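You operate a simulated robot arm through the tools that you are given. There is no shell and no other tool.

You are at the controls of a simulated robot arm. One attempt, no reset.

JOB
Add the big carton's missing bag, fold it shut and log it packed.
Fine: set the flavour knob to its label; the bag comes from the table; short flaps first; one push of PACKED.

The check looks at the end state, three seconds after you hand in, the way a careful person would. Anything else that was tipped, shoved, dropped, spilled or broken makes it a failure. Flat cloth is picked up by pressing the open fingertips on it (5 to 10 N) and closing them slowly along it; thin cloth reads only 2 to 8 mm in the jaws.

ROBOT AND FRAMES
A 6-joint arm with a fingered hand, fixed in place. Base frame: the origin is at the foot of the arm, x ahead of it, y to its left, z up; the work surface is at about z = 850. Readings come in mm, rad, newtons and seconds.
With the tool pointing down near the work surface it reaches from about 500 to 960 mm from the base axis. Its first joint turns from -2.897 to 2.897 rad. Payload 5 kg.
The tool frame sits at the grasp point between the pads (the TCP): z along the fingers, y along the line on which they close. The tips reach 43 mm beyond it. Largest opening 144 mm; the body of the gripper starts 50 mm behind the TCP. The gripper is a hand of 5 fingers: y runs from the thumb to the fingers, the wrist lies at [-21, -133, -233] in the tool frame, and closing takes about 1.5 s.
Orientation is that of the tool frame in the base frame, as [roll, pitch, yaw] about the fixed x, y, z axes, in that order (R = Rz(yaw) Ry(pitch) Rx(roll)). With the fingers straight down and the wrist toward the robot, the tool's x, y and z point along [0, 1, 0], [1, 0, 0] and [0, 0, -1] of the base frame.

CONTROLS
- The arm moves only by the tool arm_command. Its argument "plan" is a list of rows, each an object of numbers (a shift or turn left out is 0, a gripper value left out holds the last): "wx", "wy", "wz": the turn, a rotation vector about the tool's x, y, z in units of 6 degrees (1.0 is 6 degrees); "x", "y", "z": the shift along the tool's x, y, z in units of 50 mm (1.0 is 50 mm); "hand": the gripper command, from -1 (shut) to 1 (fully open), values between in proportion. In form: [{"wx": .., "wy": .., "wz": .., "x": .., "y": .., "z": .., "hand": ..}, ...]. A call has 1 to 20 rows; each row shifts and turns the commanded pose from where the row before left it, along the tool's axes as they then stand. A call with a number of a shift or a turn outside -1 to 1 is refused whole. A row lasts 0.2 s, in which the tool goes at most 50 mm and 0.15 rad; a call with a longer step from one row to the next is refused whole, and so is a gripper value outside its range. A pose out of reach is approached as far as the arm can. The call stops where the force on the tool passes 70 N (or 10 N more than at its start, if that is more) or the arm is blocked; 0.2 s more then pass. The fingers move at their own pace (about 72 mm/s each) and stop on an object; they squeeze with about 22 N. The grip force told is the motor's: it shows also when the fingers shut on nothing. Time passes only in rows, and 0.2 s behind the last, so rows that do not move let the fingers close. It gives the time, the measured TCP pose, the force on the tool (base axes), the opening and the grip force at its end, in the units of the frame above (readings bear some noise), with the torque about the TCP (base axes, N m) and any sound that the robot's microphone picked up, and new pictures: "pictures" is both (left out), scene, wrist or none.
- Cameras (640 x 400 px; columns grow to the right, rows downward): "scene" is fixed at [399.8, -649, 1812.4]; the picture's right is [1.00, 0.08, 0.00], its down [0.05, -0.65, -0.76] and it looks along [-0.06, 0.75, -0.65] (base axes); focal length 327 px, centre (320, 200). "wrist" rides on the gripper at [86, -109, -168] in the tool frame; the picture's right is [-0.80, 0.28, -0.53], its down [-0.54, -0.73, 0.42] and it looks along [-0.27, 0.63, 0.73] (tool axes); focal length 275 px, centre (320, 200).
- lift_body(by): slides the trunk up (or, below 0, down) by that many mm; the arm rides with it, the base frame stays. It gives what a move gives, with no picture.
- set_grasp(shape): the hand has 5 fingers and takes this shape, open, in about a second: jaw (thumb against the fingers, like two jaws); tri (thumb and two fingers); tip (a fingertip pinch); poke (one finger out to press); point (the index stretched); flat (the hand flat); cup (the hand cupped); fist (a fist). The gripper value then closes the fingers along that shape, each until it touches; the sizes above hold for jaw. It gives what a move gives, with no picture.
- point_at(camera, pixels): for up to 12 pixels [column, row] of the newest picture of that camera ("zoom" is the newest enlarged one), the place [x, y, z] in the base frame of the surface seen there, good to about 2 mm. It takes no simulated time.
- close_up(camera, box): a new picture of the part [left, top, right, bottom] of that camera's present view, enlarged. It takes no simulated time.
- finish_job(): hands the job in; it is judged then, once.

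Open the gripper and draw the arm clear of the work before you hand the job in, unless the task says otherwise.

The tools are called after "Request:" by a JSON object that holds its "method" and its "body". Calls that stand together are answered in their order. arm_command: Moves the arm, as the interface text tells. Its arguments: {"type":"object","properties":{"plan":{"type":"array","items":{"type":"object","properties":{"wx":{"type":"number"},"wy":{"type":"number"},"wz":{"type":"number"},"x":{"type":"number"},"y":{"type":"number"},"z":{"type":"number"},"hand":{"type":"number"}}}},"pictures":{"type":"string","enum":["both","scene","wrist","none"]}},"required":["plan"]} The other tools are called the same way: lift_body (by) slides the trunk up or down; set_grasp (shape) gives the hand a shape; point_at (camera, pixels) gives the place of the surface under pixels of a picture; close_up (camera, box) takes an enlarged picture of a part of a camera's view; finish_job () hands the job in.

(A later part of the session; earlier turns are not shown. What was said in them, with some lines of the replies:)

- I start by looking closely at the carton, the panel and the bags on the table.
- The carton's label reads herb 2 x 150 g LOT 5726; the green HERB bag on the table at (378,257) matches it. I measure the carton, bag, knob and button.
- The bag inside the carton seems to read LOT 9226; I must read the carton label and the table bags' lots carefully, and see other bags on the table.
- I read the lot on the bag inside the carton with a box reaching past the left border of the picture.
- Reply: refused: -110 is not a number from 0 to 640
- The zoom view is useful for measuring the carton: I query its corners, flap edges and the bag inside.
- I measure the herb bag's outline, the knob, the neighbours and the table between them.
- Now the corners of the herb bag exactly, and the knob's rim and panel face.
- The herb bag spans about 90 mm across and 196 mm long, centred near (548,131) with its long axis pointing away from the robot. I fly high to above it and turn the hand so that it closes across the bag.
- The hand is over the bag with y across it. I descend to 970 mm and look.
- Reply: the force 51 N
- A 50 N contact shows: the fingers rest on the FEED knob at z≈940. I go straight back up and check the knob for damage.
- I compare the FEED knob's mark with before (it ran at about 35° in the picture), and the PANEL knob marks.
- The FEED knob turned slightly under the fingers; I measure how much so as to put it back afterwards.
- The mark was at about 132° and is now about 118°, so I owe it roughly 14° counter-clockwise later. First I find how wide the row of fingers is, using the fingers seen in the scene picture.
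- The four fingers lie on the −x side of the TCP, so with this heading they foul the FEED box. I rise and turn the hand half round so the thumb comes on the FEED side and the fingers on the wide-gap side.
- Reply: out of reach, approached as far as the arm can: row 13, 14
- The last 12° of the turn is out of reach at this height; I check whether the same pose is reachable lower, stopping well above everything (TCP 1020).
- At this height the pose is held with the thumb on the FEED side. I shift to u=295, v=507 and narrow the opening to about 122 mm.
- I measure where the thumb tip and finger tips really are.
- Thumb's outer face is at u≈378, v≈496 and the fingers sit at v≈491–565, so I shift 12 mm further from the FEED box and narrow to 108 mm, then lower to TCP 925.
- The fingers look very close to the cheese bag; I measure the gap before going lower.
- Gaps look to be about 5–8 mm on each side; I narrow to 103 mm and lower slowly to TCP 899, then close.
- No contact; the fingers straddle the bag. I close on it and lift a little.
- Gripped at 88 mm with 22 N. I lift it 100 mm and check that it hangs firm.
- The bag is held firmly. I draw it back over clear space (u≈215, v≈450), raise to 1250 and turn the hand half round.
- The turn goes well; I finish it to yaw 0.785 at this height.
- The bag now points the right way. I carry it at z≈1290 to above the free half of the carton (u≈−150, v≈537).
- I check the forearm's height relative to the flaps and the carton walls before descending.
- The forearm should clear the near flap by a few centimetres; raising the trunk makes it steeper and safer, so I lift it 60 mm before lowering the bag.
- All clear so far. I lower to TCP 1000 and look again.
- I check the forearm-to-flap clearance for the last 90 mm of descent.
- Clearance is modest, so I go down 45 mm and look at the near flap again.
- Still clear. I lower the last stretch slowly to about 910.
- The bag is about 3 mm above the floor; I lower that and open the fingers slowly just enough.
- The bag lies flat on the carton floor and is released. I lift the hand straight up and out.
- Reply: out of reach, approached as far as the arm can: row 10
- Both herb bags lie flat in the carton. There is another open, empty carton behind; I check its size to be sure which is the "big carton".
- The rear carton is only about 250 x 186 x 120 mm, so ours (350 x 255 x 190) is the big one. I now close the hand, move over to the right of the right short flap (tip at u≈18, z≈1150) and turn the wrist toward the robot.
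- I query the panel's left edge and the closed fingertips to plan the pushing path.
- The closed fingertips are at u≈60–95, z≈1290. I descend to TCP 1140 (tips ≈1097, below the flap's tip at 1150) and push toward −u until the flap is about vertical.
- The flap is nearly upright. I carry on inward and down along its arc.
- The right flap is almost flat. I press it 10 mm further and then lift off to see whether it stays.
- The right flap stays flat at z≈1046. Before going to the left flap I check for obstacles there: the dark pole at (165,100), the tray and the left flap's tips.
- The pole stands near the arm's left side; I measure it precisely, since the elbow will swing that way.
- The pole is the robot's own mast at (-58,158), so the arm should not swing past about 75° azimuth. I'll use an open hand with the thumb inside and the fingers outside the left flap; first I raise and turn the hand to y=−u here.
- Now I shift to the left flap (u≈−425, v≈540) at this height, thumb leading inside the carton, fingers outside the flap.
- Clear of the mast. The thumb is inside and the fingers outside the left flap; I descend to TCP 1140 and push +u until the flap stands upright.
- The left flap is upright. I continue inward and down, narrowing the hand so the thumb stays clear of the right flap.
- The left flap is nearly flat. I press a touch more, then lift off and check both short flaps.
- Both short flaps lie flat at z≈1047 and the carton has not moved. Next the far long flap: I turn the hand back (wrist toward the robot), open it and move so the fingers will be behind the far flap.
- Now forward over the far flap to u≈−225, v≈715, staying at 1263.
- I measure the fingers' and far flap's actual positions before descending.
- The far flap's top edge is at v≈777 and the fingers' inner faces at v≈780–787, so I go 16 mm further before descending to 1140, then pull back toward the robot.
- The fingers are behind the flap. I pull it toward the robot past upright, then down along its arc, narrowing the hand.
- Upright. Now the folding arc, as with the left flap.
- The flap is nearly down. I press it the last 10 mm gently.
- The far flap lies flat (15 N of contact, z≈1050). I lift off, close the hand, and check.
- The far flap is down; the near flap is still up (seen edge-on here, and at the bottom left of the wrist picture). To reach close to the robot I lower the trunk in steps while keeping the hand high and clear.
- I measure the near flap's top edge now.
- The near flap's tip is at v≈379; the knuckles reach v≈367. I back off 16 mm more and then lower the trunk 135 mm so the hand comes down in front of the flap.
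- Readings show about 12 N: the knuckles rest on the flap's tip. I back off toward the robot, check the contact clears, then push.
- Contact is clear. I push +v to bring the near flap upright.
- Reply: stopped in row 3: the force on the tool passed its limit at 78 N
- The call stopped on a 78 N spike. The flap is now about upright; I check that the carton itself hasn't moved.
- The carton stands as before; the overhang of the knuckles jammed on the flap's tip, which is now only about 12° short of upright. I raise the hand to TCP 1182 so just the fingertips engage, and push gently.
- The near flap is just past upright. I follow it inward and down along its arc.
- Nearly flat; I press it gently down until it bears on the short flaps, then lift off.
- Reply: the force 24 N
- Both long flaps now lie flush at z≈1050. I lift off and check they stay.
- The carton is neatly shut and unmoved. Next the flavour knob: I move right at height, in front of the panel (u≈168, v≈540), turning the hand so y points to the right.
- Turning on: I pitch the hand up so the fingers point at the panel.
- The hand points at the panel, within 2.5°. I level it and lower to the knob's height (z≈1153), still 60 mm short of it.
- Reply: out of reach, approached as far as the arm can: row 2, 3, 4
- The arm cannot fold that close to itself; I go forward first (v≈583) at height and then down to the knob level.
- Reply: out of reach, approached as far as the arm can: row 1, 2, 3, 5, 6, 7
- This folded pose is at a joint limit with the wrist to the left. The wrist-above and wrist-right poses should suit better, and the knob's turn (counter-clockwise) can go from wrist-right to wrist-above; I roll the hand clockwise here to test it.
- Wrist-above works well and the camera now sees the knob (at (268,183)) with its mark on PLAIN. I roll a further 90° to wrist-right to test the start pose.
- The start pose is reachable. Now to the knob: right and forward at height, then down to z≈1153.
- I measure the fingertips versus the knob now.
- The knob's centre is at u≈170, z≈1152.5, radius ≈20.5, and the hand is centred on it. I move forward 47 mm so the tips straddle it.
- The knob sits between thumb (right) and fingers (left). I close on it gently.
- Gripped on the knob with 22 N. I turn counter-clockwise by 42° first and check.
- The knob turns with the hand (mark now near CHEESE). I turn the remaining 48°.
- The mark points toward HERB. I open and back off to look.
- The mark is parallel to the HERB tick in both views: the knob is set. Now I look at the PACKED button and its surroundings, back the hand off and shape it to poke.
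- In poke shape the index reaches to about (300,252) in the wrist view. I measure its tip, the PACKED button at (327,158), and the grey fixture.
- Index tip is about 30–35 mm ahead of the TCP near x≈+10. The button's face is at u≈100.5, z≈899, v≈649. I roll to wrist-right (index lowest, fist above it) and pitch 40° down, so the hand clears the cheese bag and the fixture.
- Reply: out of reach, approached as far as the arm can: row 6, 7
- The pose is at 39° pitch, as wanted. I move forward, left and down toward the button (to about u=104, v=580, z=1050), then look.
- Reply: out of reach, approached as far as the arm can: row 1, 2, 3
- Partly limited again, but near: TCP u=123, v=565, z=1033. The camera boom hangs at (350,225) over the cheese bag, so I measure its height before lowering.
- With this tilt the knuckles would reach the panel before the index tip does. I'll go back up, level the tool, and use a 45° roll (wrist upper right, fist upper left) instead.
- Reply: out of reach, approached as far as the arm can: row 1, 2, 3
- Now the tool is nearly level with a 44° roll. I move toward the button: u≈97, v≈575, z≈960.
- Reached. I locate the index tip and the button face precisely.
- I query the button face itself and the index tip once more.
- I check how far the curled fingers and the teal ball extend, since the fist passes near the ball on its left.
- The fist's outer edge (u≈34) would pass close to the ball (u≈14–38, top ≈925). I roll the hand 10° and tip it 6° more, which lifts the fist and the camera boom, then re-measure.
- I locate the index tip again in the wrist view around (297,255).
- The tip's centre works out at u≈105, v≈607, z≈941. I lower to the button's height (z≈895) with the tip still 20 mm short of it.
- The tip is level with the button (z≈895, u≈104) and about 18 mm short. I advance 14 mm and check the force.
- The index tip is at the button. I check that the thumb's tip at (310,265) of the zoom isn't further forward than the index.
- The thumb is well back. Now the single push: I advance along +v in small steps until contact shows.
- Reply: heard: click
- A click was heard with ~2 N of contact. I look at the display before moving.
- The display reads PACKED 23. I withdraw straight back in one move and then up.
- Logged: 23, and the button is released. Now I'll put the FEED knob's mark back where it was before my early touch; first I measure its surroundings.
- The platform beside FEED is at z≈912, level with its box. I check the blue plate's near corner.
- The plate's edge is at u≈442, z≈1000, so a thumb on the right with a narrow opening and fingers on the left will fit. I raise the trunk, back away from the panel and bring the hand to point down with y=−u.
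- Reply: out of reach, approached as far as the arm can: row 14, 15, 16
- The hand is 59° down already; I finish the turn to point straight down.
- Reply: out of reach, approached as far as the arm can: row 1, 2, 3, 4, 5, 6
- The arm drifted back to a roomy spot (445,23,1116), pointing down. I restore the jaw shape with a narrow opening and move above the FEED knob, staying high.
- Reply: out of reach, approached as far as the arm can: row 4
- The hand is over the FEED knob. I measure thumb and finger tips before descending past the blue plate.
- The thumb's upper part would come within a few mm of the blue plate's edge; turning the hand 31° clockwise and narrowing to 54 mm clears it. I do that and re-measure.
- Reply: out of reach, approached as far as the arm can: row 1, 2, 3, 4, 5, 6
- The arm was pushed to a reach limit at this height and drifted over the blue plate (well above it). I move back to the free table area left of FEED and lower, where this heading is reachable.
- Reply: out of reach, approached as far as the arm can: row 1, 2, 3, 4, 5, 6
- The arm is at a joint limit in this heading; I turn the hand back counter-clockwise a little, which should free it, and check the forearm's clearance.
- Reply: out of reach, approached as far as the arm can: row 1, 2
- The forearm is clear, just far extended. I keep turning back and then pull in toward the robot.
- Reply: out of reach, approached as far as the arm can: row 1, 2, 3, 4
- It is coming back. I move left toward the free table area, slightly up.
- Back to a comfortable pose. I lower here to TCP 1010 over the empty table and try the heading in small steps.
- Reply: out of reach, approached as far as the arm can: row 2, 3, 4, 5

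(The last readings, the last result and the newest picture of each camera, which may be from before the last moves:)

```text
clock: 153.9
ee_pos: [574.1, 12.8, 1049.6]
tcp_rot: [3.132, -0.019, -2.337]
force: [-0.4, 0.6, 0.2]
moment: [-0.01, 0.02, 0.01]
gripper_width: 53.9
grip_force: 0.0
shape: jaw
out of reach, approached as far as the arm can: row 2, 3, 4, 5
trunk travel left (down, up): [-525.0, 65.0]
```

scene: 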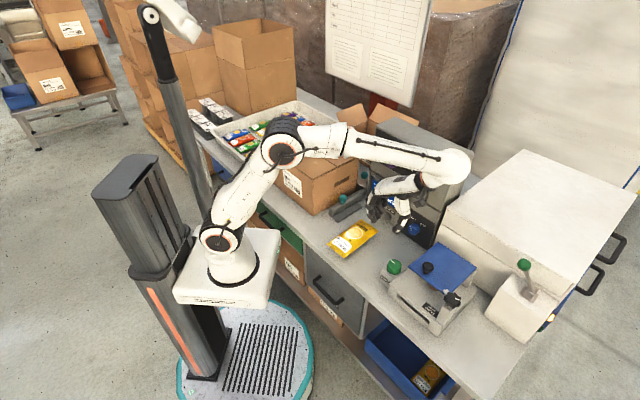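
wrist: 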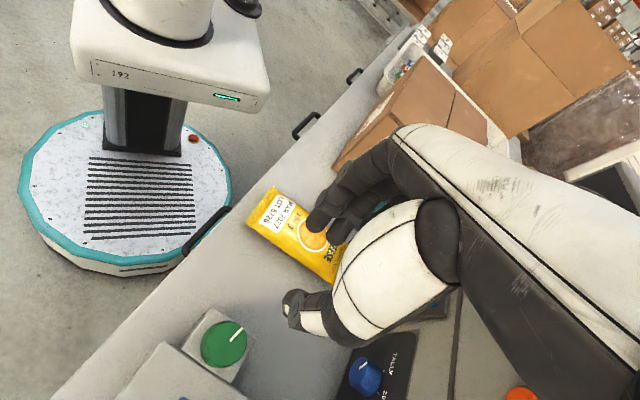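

In this arm branch clockwise turning is blocked but counter-clockwise is free, so I'll use y=−v instead (thumb on the far side, fingers on the near-left side of the knob), which also clears the plate. I move up and left, and turn counter-clockwise in steps.

Request:
{"method": "arm_command", "body": {"plan": [{"z": -0.6}, {"z": -0.6}, {"x": -0.35, "y": 0.74}, {"x": -0.35, "y": 0.74}, {"wz": -1}, {"wz": -1}, {"wz": -1}, {"wz": -1}, {}]}}

```text
clock: 155.9
ee_pos: [566.1, 55.7, 1132.5]
tcp_rot: [3.139, -0.025, -1.937]
force: [0.5, 0.4, -0.2]
moment: [0.02, 0.03, 0.0]
gripper_width: 54.4
grip_force: 0.0
shape: jaw
out of reach, approached as far as the arm can: row 3, 4
trunk travel left (down, up): [-525.0, 65.0]
```

scene: 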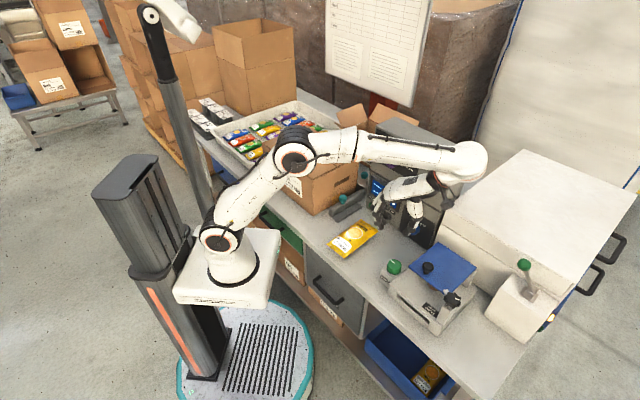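
wrist: 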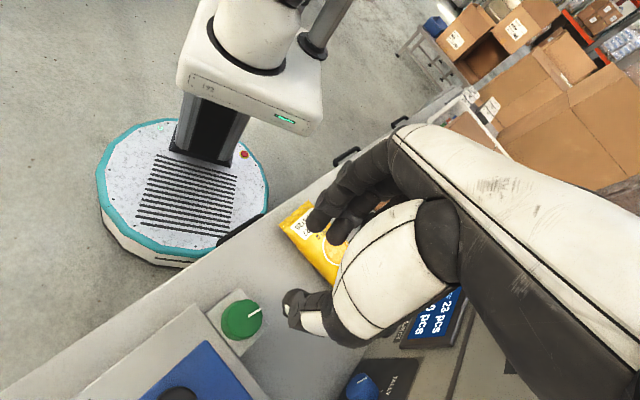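

Counter-clockwise turning is free. I turn on to about y azimuth 213°.

Request:
{"method": "arm_command", "body": {"plan": [{"wz": -1}, {"wz": -1}, {"wz": -1}, {"wz": -1}, {"wz": -1}, {"wz": -1}, {"wz": -1}, {"wz": -1}, {"wz": -1}, {}]}}

```text
clock: 158.1
ee_pos: [563.5, 54.0, 1129.9]
tcp_rot: [3.121, -0.012, -0.997]
force: [-0.1, 0.5, -0.3]
moment: [-0.01, 0.01, 0.02]
gripper_width: 54.4
grip_force: 0.0
shape: jaw
out of reach, approached as far as the arm can: row 3
trunk travel left (down, up): [-525.0, 65.0]
```

scene: 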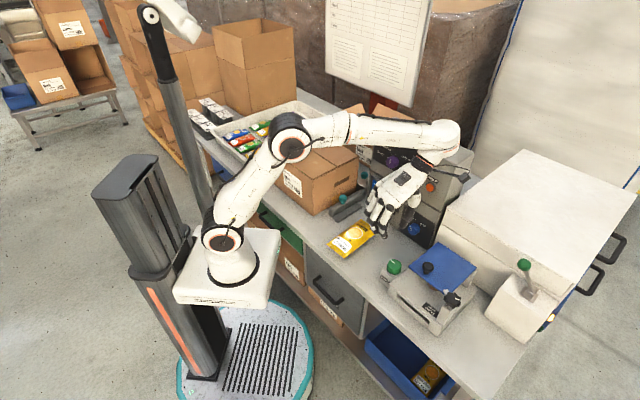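
wrist: 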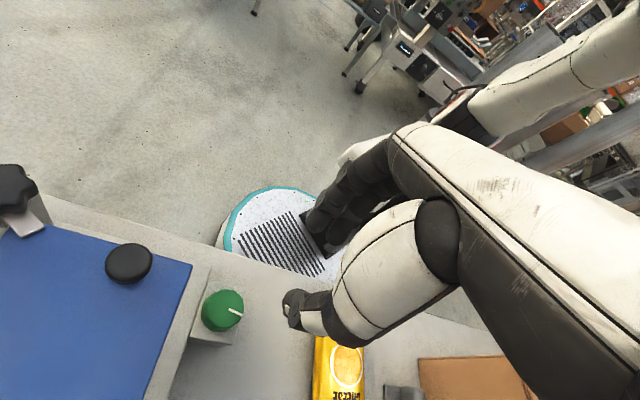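

Good. Now to above the FEED knob, then down to TCP 1010 (tips ≈967, above the knob's 940).

Request:
{"method": "arm_command", "body": {"plan": [{"x": 0.346, "y": -0.444}, {"z": 0.6}, {"z": 0.6}, {"z": 0.6}, {"z": 0.6}, {}]}}

Request:
{"method": "close_up", "body": {"camera": "scene", "box": [350, 200, 450, 300]}}

Request:
{"method": "point_at", "body": {"camera": "wrist", "pixels": [[290, 312], [300, 325], [320, 212], [340, 228], [310, 300], [315, 225], [330, 190]]}}

```text
clock: 159.5
ee_pos: [589.2, 50.1, 1010.3]
tcp_rot: [3.12, -0.013, -0.998]
force: [-0.1, 0.3, 1.1]
moment: [0.0, 0.02, -0.03]
gripper_width: 53.8
grip_force: 0.1
shape: jaw
trunk travel left (down, up): [-525.0, 65.0]
```

scene: 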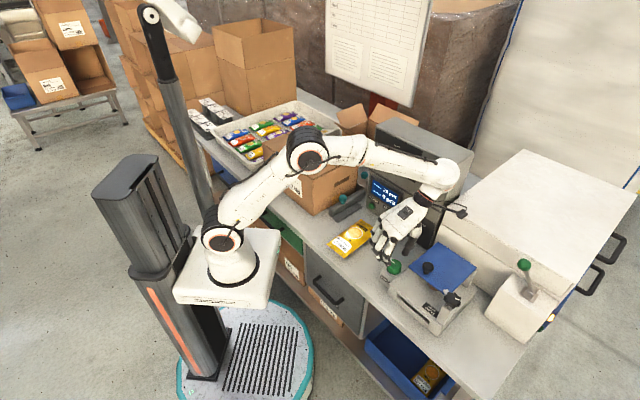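
wrist: 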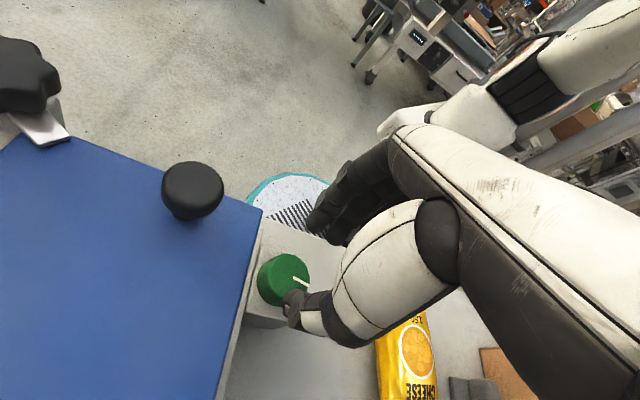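

```text
4.00 times, centred on (400, 250) of scene
```

zoom: 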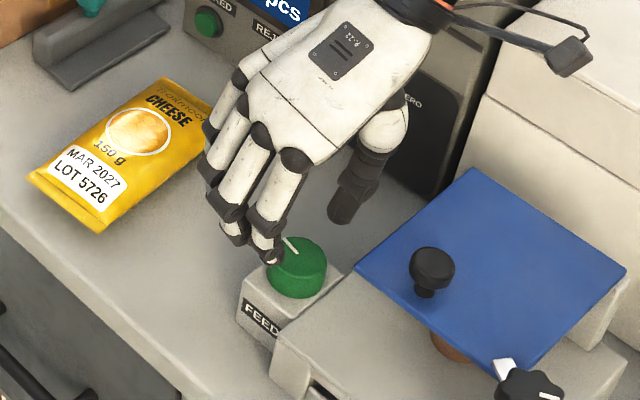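

```text
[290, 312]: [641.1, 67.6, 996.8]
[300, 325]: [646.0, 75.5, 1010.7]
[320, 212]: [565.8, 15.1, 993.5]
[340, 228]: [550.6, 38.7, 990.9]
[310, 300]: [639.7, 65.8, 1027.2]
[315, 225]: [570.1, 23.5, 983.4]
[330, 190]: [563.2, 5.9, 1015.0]
```

Comfortable, and the plate is well clear. I centre (2.5 mm) and descend to TCP 963 around the knob.

Request:
{"method": "arm_command", "body": {"plan": [{"y": -0.054}, {"z": 0.3}, {"z": 0.3}, {"z": 0.2}, {"z": 0.14}, {}]}}

Request:
{"method": "close_up", "body": {"camera": "scene", "box": [365, 225, 425, 285]}}

Request:
{"method": "close_up", "body": {"camera": "wrist", "box": [200, 180, 380, 360]}}

```text
clock: 160.9
ee_pos: [592.7, 49.1, 962.8]
tcp_rot: [3.119, -0.013, -0.997]
force: [0.9, 0.4, -0.6]
moment: [-0.05, 0.02, 0.0]
gripper_width: 54.2
grip_force: 0.2
shape: jaw
trunk travel left (down, up): [-525.0, 65.0]
```

scene: 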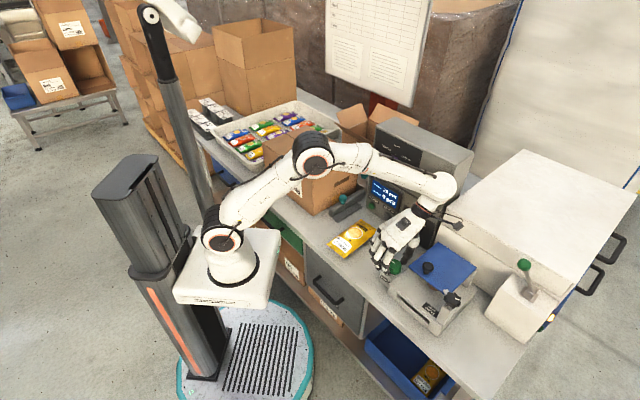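
wrist: 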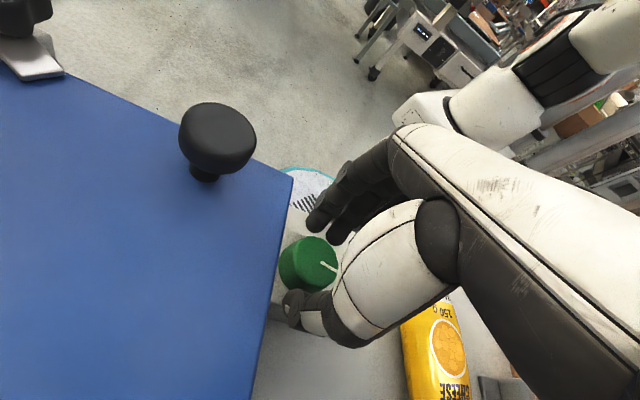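

```text
6.67 times, centred on (395, 255) of scene
```

zoom: 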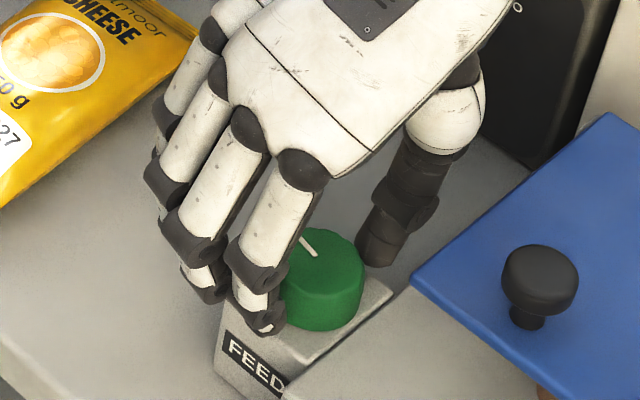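

```text
2.22 times, centred on (290, 270) of wrist
```

zoom: 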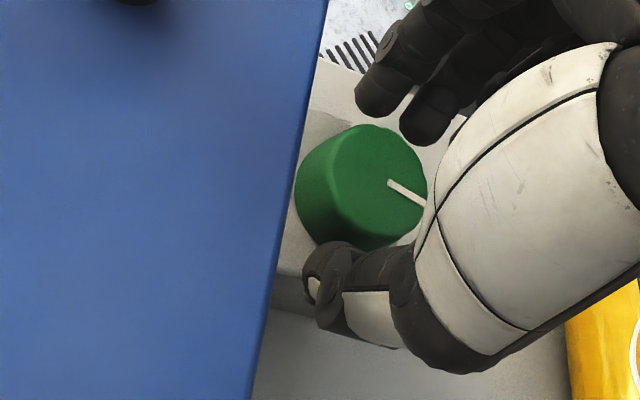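

Thumb and fingers straddle the knob with no contact. I close gently.

Request:
{"method": "arm_command", "body": {"plan": [{"hand": -0.35}, {"hand": -0.45}, {"hand": -0.6}, {"hand": -0.8}, {"hand": -1}, {}, {}]}}

Request:
{"method": "close_up", "body": {"camera": "wrist", "box": [200, 180, 380, 360]}}

```text
clock: 162.5
ee_pos: [592.4, 48.7, 961.7]
tcp_rot: [3.119, -0.013, -0.997]
force: [4.6, 3.0, -1.1]
moment: [0.06, -0.16, -0.01]
gripper_width: 37.5
grip_force: 21.5
shape: jaw
trunk travel left (down, up): [-525.0, 65.0]
```

scene: 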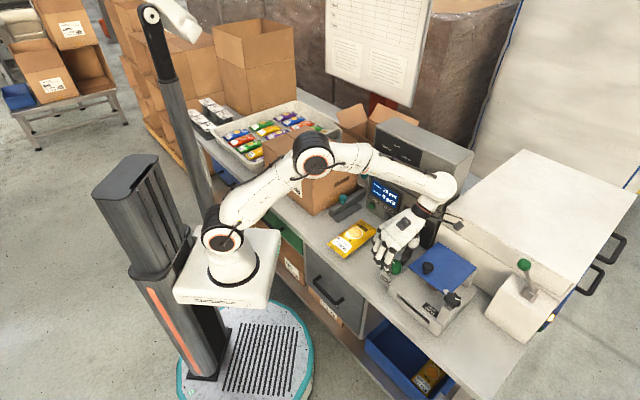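
wrist: 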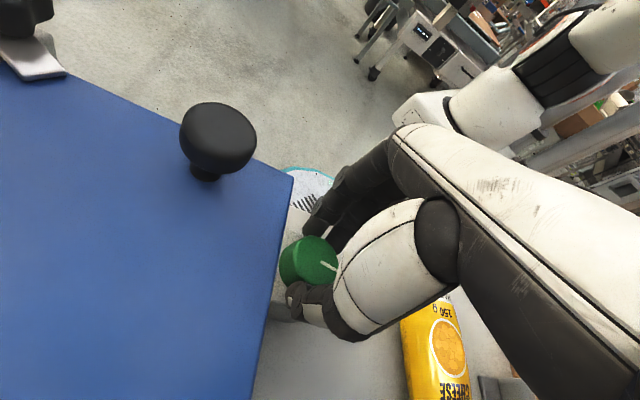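

```text
2.22 times, centred on (290, 270) of wrist
```

zoom: 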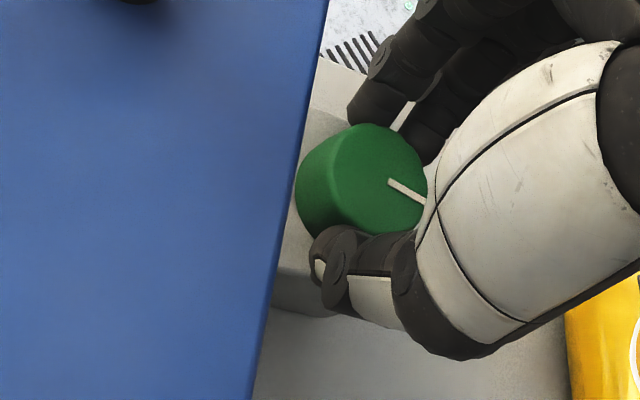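

Gripped without moving it. I turn 13° counter-clockwise (seen from above), release and rise.

Request:
{"method": "arm_command", "body": {"plan": [{"wz": -0.72}, {"wz": -0.72}, {"wz": -0.72}, {}, {"hand": -0.6}, {"hand": -0.4}, {"hand": -0.25}, {}]}}

Request:
{"method": "close_up", "body": {"camera": "wrist", "box": [200, 180, 380, 360]}}

```text
clock: 164.3
ee_pos: [590.7, 49.4, 961.7]
tcp_rot: [3.116, -0.008, -0.771]
force: [-0.2, 0.8, -0.3]
moment: [-0.01, 0.0, -0.01]
gripper_width: 53.6
grip_force: 0.0
shape: jaw
trunk travel left (down, up): [-525.0, 65.0]
```

scene: 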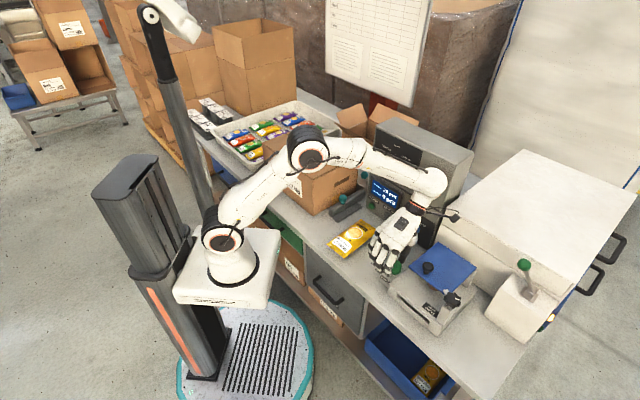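
wrist: 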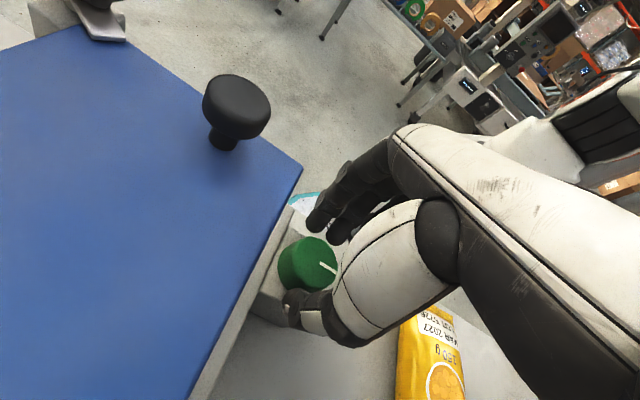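

```text
2.22 times, centred on (290, 270) of wrist
```

zoom: 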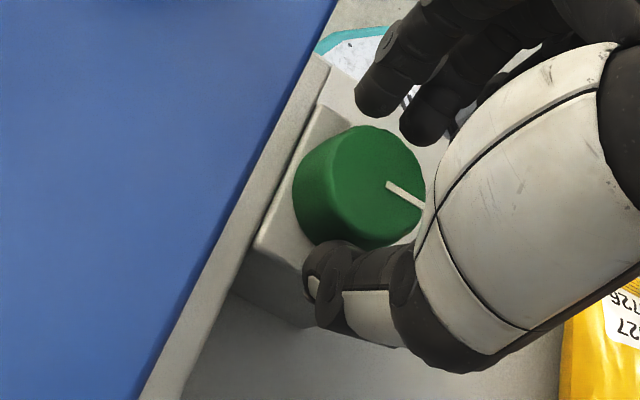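

The knob turned with the hand. I lift straight up and compare the mark with the first picture.

Request:
{"method": "arm_command", "body": {"plan": [{"z": -0.4}, {"z": -0.8}, {"z": -1}, {"z": -1}, {"z": -0.6}, {}]}}

Request:
{"method": "close_up", "body": {"camera": "scene", "box": [345, 250, 395, 282]}}

Request:
{"method": "close_up", "body": {"camera": "scene", "box": [325, 215, 425, 290]}}

```text
clock: 165.7
ee_pos: [592.8, 54.3, 1153.1]
tcp_rot: [3.116, -0.009, -0.772]
force: [-0.3, -0.2, -0.4]
moment: [0.04, -0.04, -0.02]
gripper_width: 53.7
grip_force: 0.0
shape: jaw
trunk travel left (down, up): [-525.0, 65.0]
```

scene: 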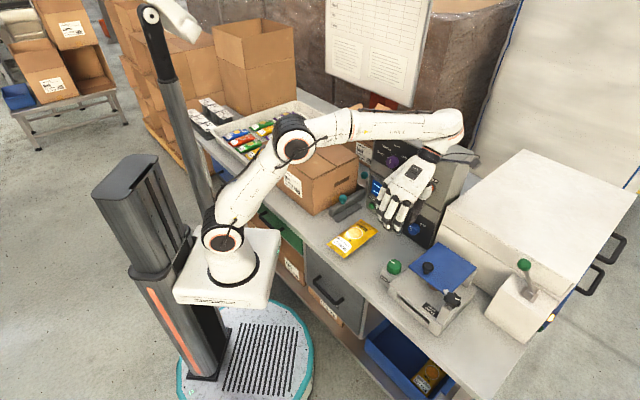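
wrist: 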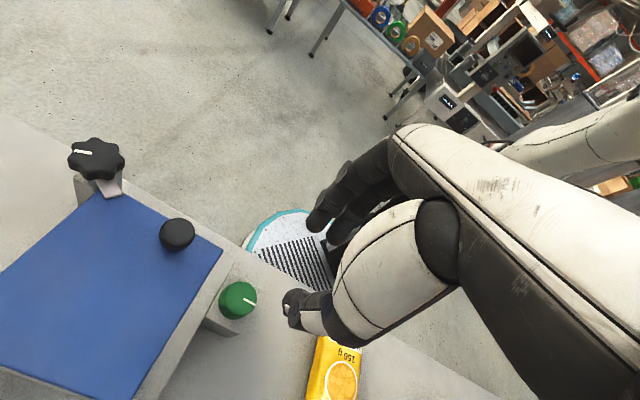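

```text
12.50 times, centred on (370, 266) of scene
```

zoom: 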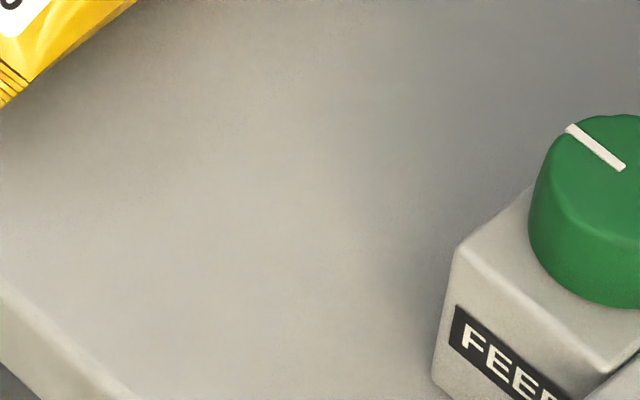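

```text
5.33 times, centred on (375, 252) of scene
```

zoom: 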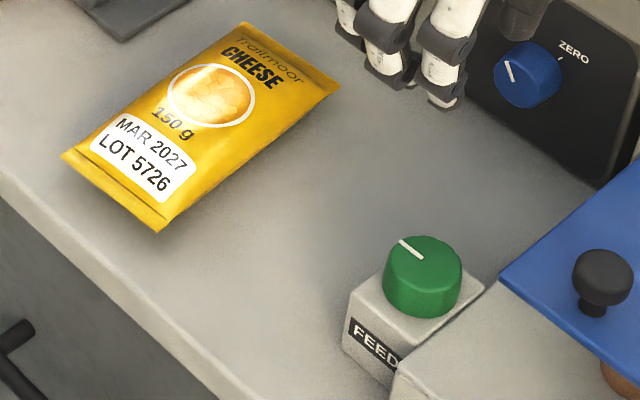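

The FEED mark now lies exactly as in the first picture ((567,128)–(625,169)). But the cheese bag looks slightly shifted versus the first picture, so I measure it and look at it closely.

Request:
{"method": "point_at", "body": {"camera": "zoom", "pixels": [[154, 225], [336, 90], [70, 158], [246, 28], [150, 222], [340, 90], [150, 95], [200, 95], [245, 100], [150, 180]]}}

Request:
{"method": "point_at", "body": {"camera": "scene", "pixels": [[352, 238], [362, 244]]}}

Request:
{"method": "close_up", "body": {"camera": "scene", "box": [310, 200, 480, 340]}}

```text
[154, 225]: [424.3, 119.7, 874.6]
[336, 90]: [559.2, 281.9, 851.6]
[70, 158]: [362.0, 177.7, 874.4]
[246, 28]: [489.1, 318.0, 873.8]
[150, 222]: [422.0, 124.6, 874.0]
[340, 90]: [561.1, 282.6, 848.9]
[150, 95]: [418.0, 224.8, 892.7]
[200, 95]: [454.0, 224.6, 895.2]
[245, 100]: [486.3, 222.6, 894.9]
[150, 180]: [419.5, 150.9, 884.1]
```

```text
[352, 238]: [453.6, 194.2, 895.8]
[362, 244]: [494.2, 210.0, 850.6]
```

```text
2.86 times, centred on (395, 270) of scene
```

zoom: 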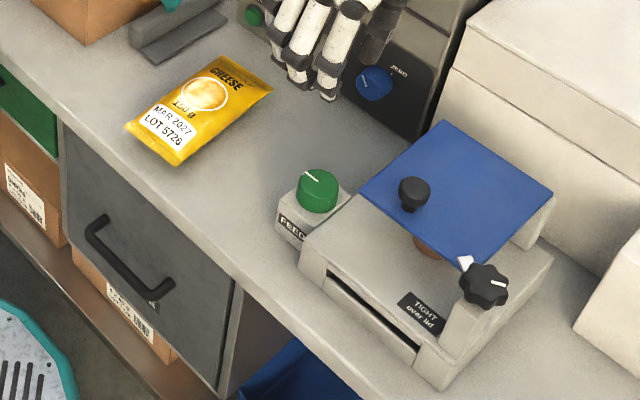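

I compare with the earlier pictures using identical boxes, to learn whether and when the bag moved.

Request:
{"method": "close_up", "body": {"camera": "scene", "box": [330, 130, 430, 240]}}

Request:
{"method": "close_up", "body": {"camera": "scene", "box": [330, 150, 430, 250]}}

Request:
{"method": "close_up", "body": {"camera": "scene", "box": [340, 215, 440, 290]}}

Request:
{"method": "close_up", "body": {"camera": "scene", "box": [350, 200, 430, 280]}}

```text
3.64 times, centred on (380, 185) of scene
```

zoom: 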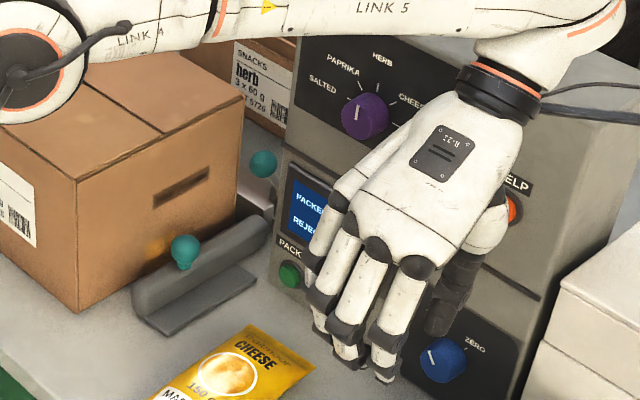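

```text
4.00 times, centred on (380, 200) of scene
```

zoom: 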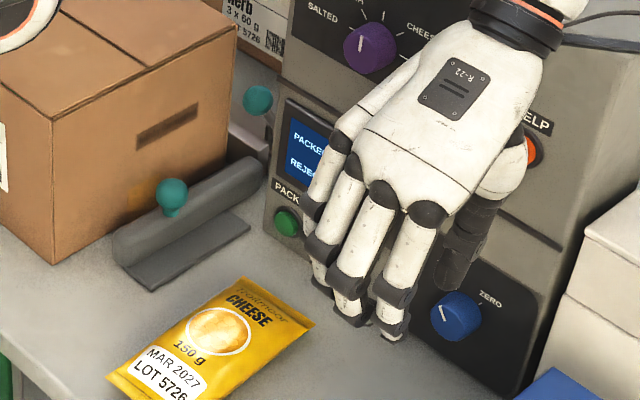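

```text
5.33 times, centred on (390, 252) of scene
```

zoom: 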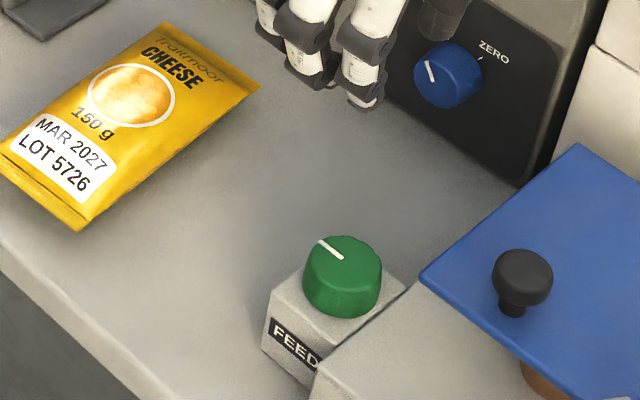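

```text
5.00 times, centred on (390, 240) of scene
```

zoom: 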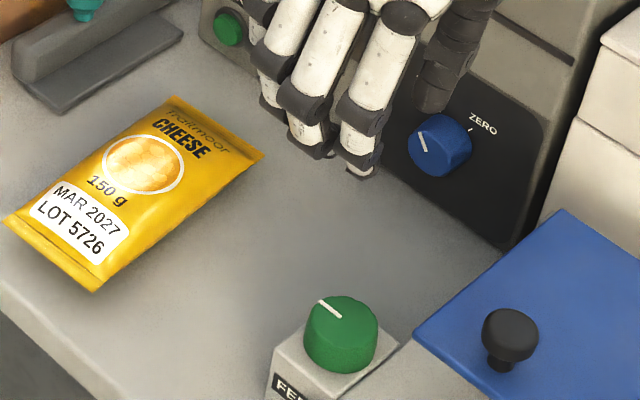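

Against the first picture the cheese bag lies only about 3° turned with its centre within about 2 mm of where it was, which is harmless. I open the hand and draw the arm back toward the robot, clear of everything.

Request:
{"method": "arm_command", "body": {"plan": [{"x": -0.48, "y": 0.65}, {"x": -0.48, "y": 0.65}, {"x": -0.48, "y": 0.65}, {"z": -0.5, "hand": 1}, {"z": -0.5}, {}, {}, {}]}}

Request:
{"method": "close_up", "body": {"camera": "scene", "box": [240, 90, 400, 230]}}

Request:
{"method": "close_up", "body": {"camera": "scene", "box": [340, 110, 480, 250]}}

```text
clock: 167.5
ee_pos: [474.2, 35.7, 1205.4]
tcp_rot: [3.117, -0.009, -0.77]
force: [-0.1, 0.8, -0.4]
moment: [0.01, -0.01, -0.01]
gripper_width: 144.0
grip_force: 0.1
shape: jaw
trunk travel left (down, up): [-525.0, 65.0]
```

scene: 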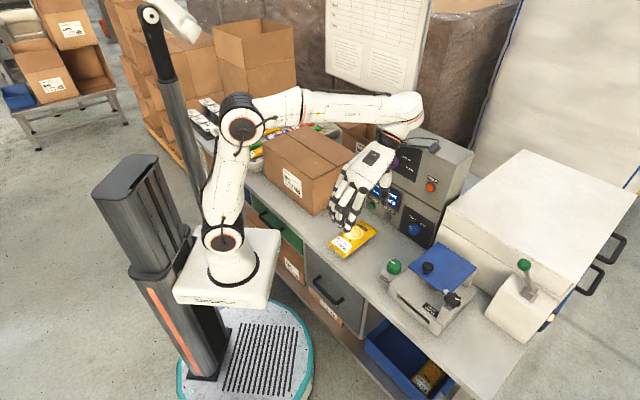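
wrist: 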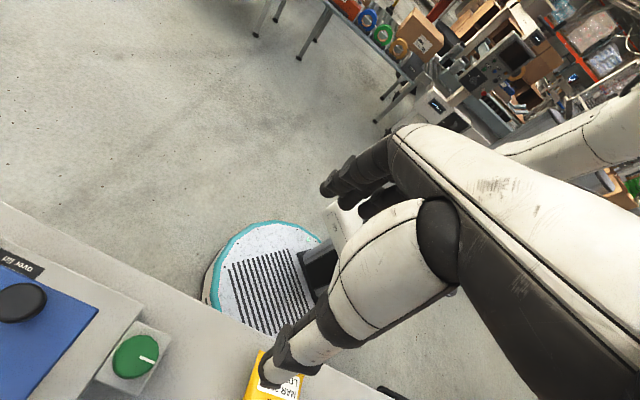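

```text
2.86 times, centred on (320, 160) of scene
```

zoom: 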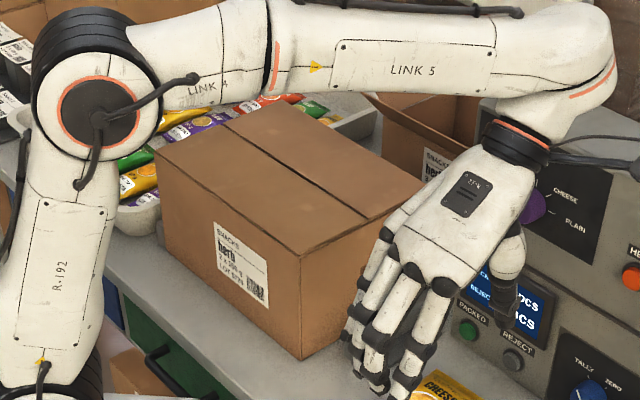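

```text
2.86 times, centred on (410, 180) of scene
```

zoom: 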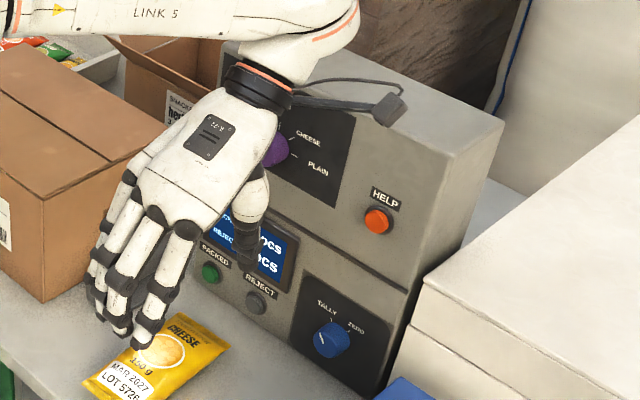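

Carton shut, PACKED 23, TALLY unchanged and nothing in contact. I raise the hand a little further and take a last look at the flavour knob.

Request:
{"method": "arm_command", "body": {"plan": [{"z": -0.5, "x": -0.3, "y": 0.3}, {"z": -0.5, "x": -0.3, "y": 0.3}, {"x": -0.4, "y": 0.3}, {"x": -0.4, "y": 0.3}, {}]}}

Request:
{"method": "close_up", "body": {"camera": "scene", "box": [340, 110, 480, 250]}}

```text
clock: 168.7
ee_pos: [381.4, 36.5, 1236.0]
tcp_rot: [3.12, -0.011, -0.767]
force: [0.0, 0.0, 0.6]
moment: [-0.01, -0.02, -0.04]
gripper_width: 143.8
grip_force: 0.2
shape: jaw
out of reach, approached as far as the arm can: row 2
trunk travel left (down, up): [-525.0, 65.0]
```

scene: 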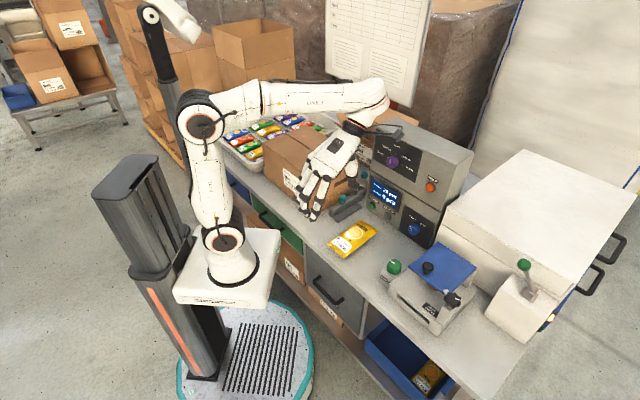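
wrist: 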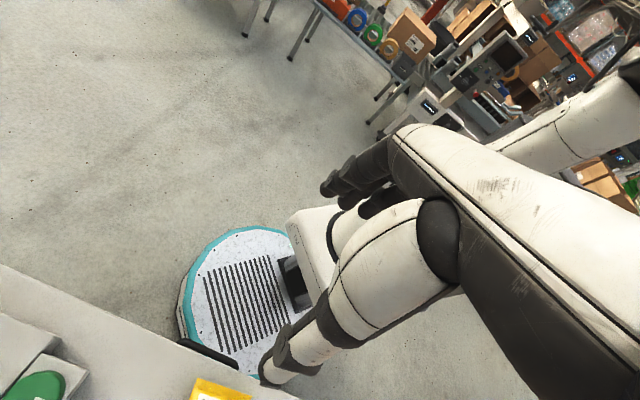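

```text
2.86 times, centred on (410, 180) of scene
```

zoom: 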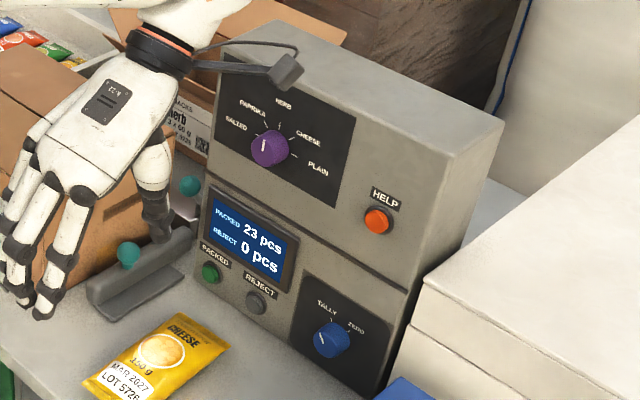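

The knob's mark points up at HERB, the display shows PACKED 23 and REJECT 0, the carton is shut with both herb bags inside, and the open hand is off the work. I hand the job in.

Request:
{"method": "finish_job", "body": {}}

```text
The job is handed in.
```

I packed and logged the big carton, and the job is handed in.

- **Bag:** I added the green HERB 150 g bag (LOT 5726) from the table. It matches the carton's label, and both bags now lie flat inside.
- **Flaps:** I folded the right and left short flaps first, then the far and near long flaps. They lie flat, and the carton did not move.
- **Flavour knob:** It is turned from PLAIN to HERB, and its mark lines up with the HERB tick.
- **Log:** I pushed PACKED once. The display went from 22 to 23, and REJECT is still 0.

Four things to know:

- **Bag already inside:** It reads LOT 9226, while the carton label says LOT 5726. I left it there because the job only asked for the missing bag.
- **FEED knob:** I pressed on it early by mistake (about 50 N), which turned it about 13°. I turned it back, and its mark matches the first picture.
- **Cheese bag:** The one on the table shifted slightly, most likely when I gripped the herb bag beside it. It is turned about 3°, with its centre within about 2 mm of where it was. I left it.
- **Near flap:** The hand jammed on it once, with a 78 N spike, before it folded. The carton's position did not change, and I saw no damage.
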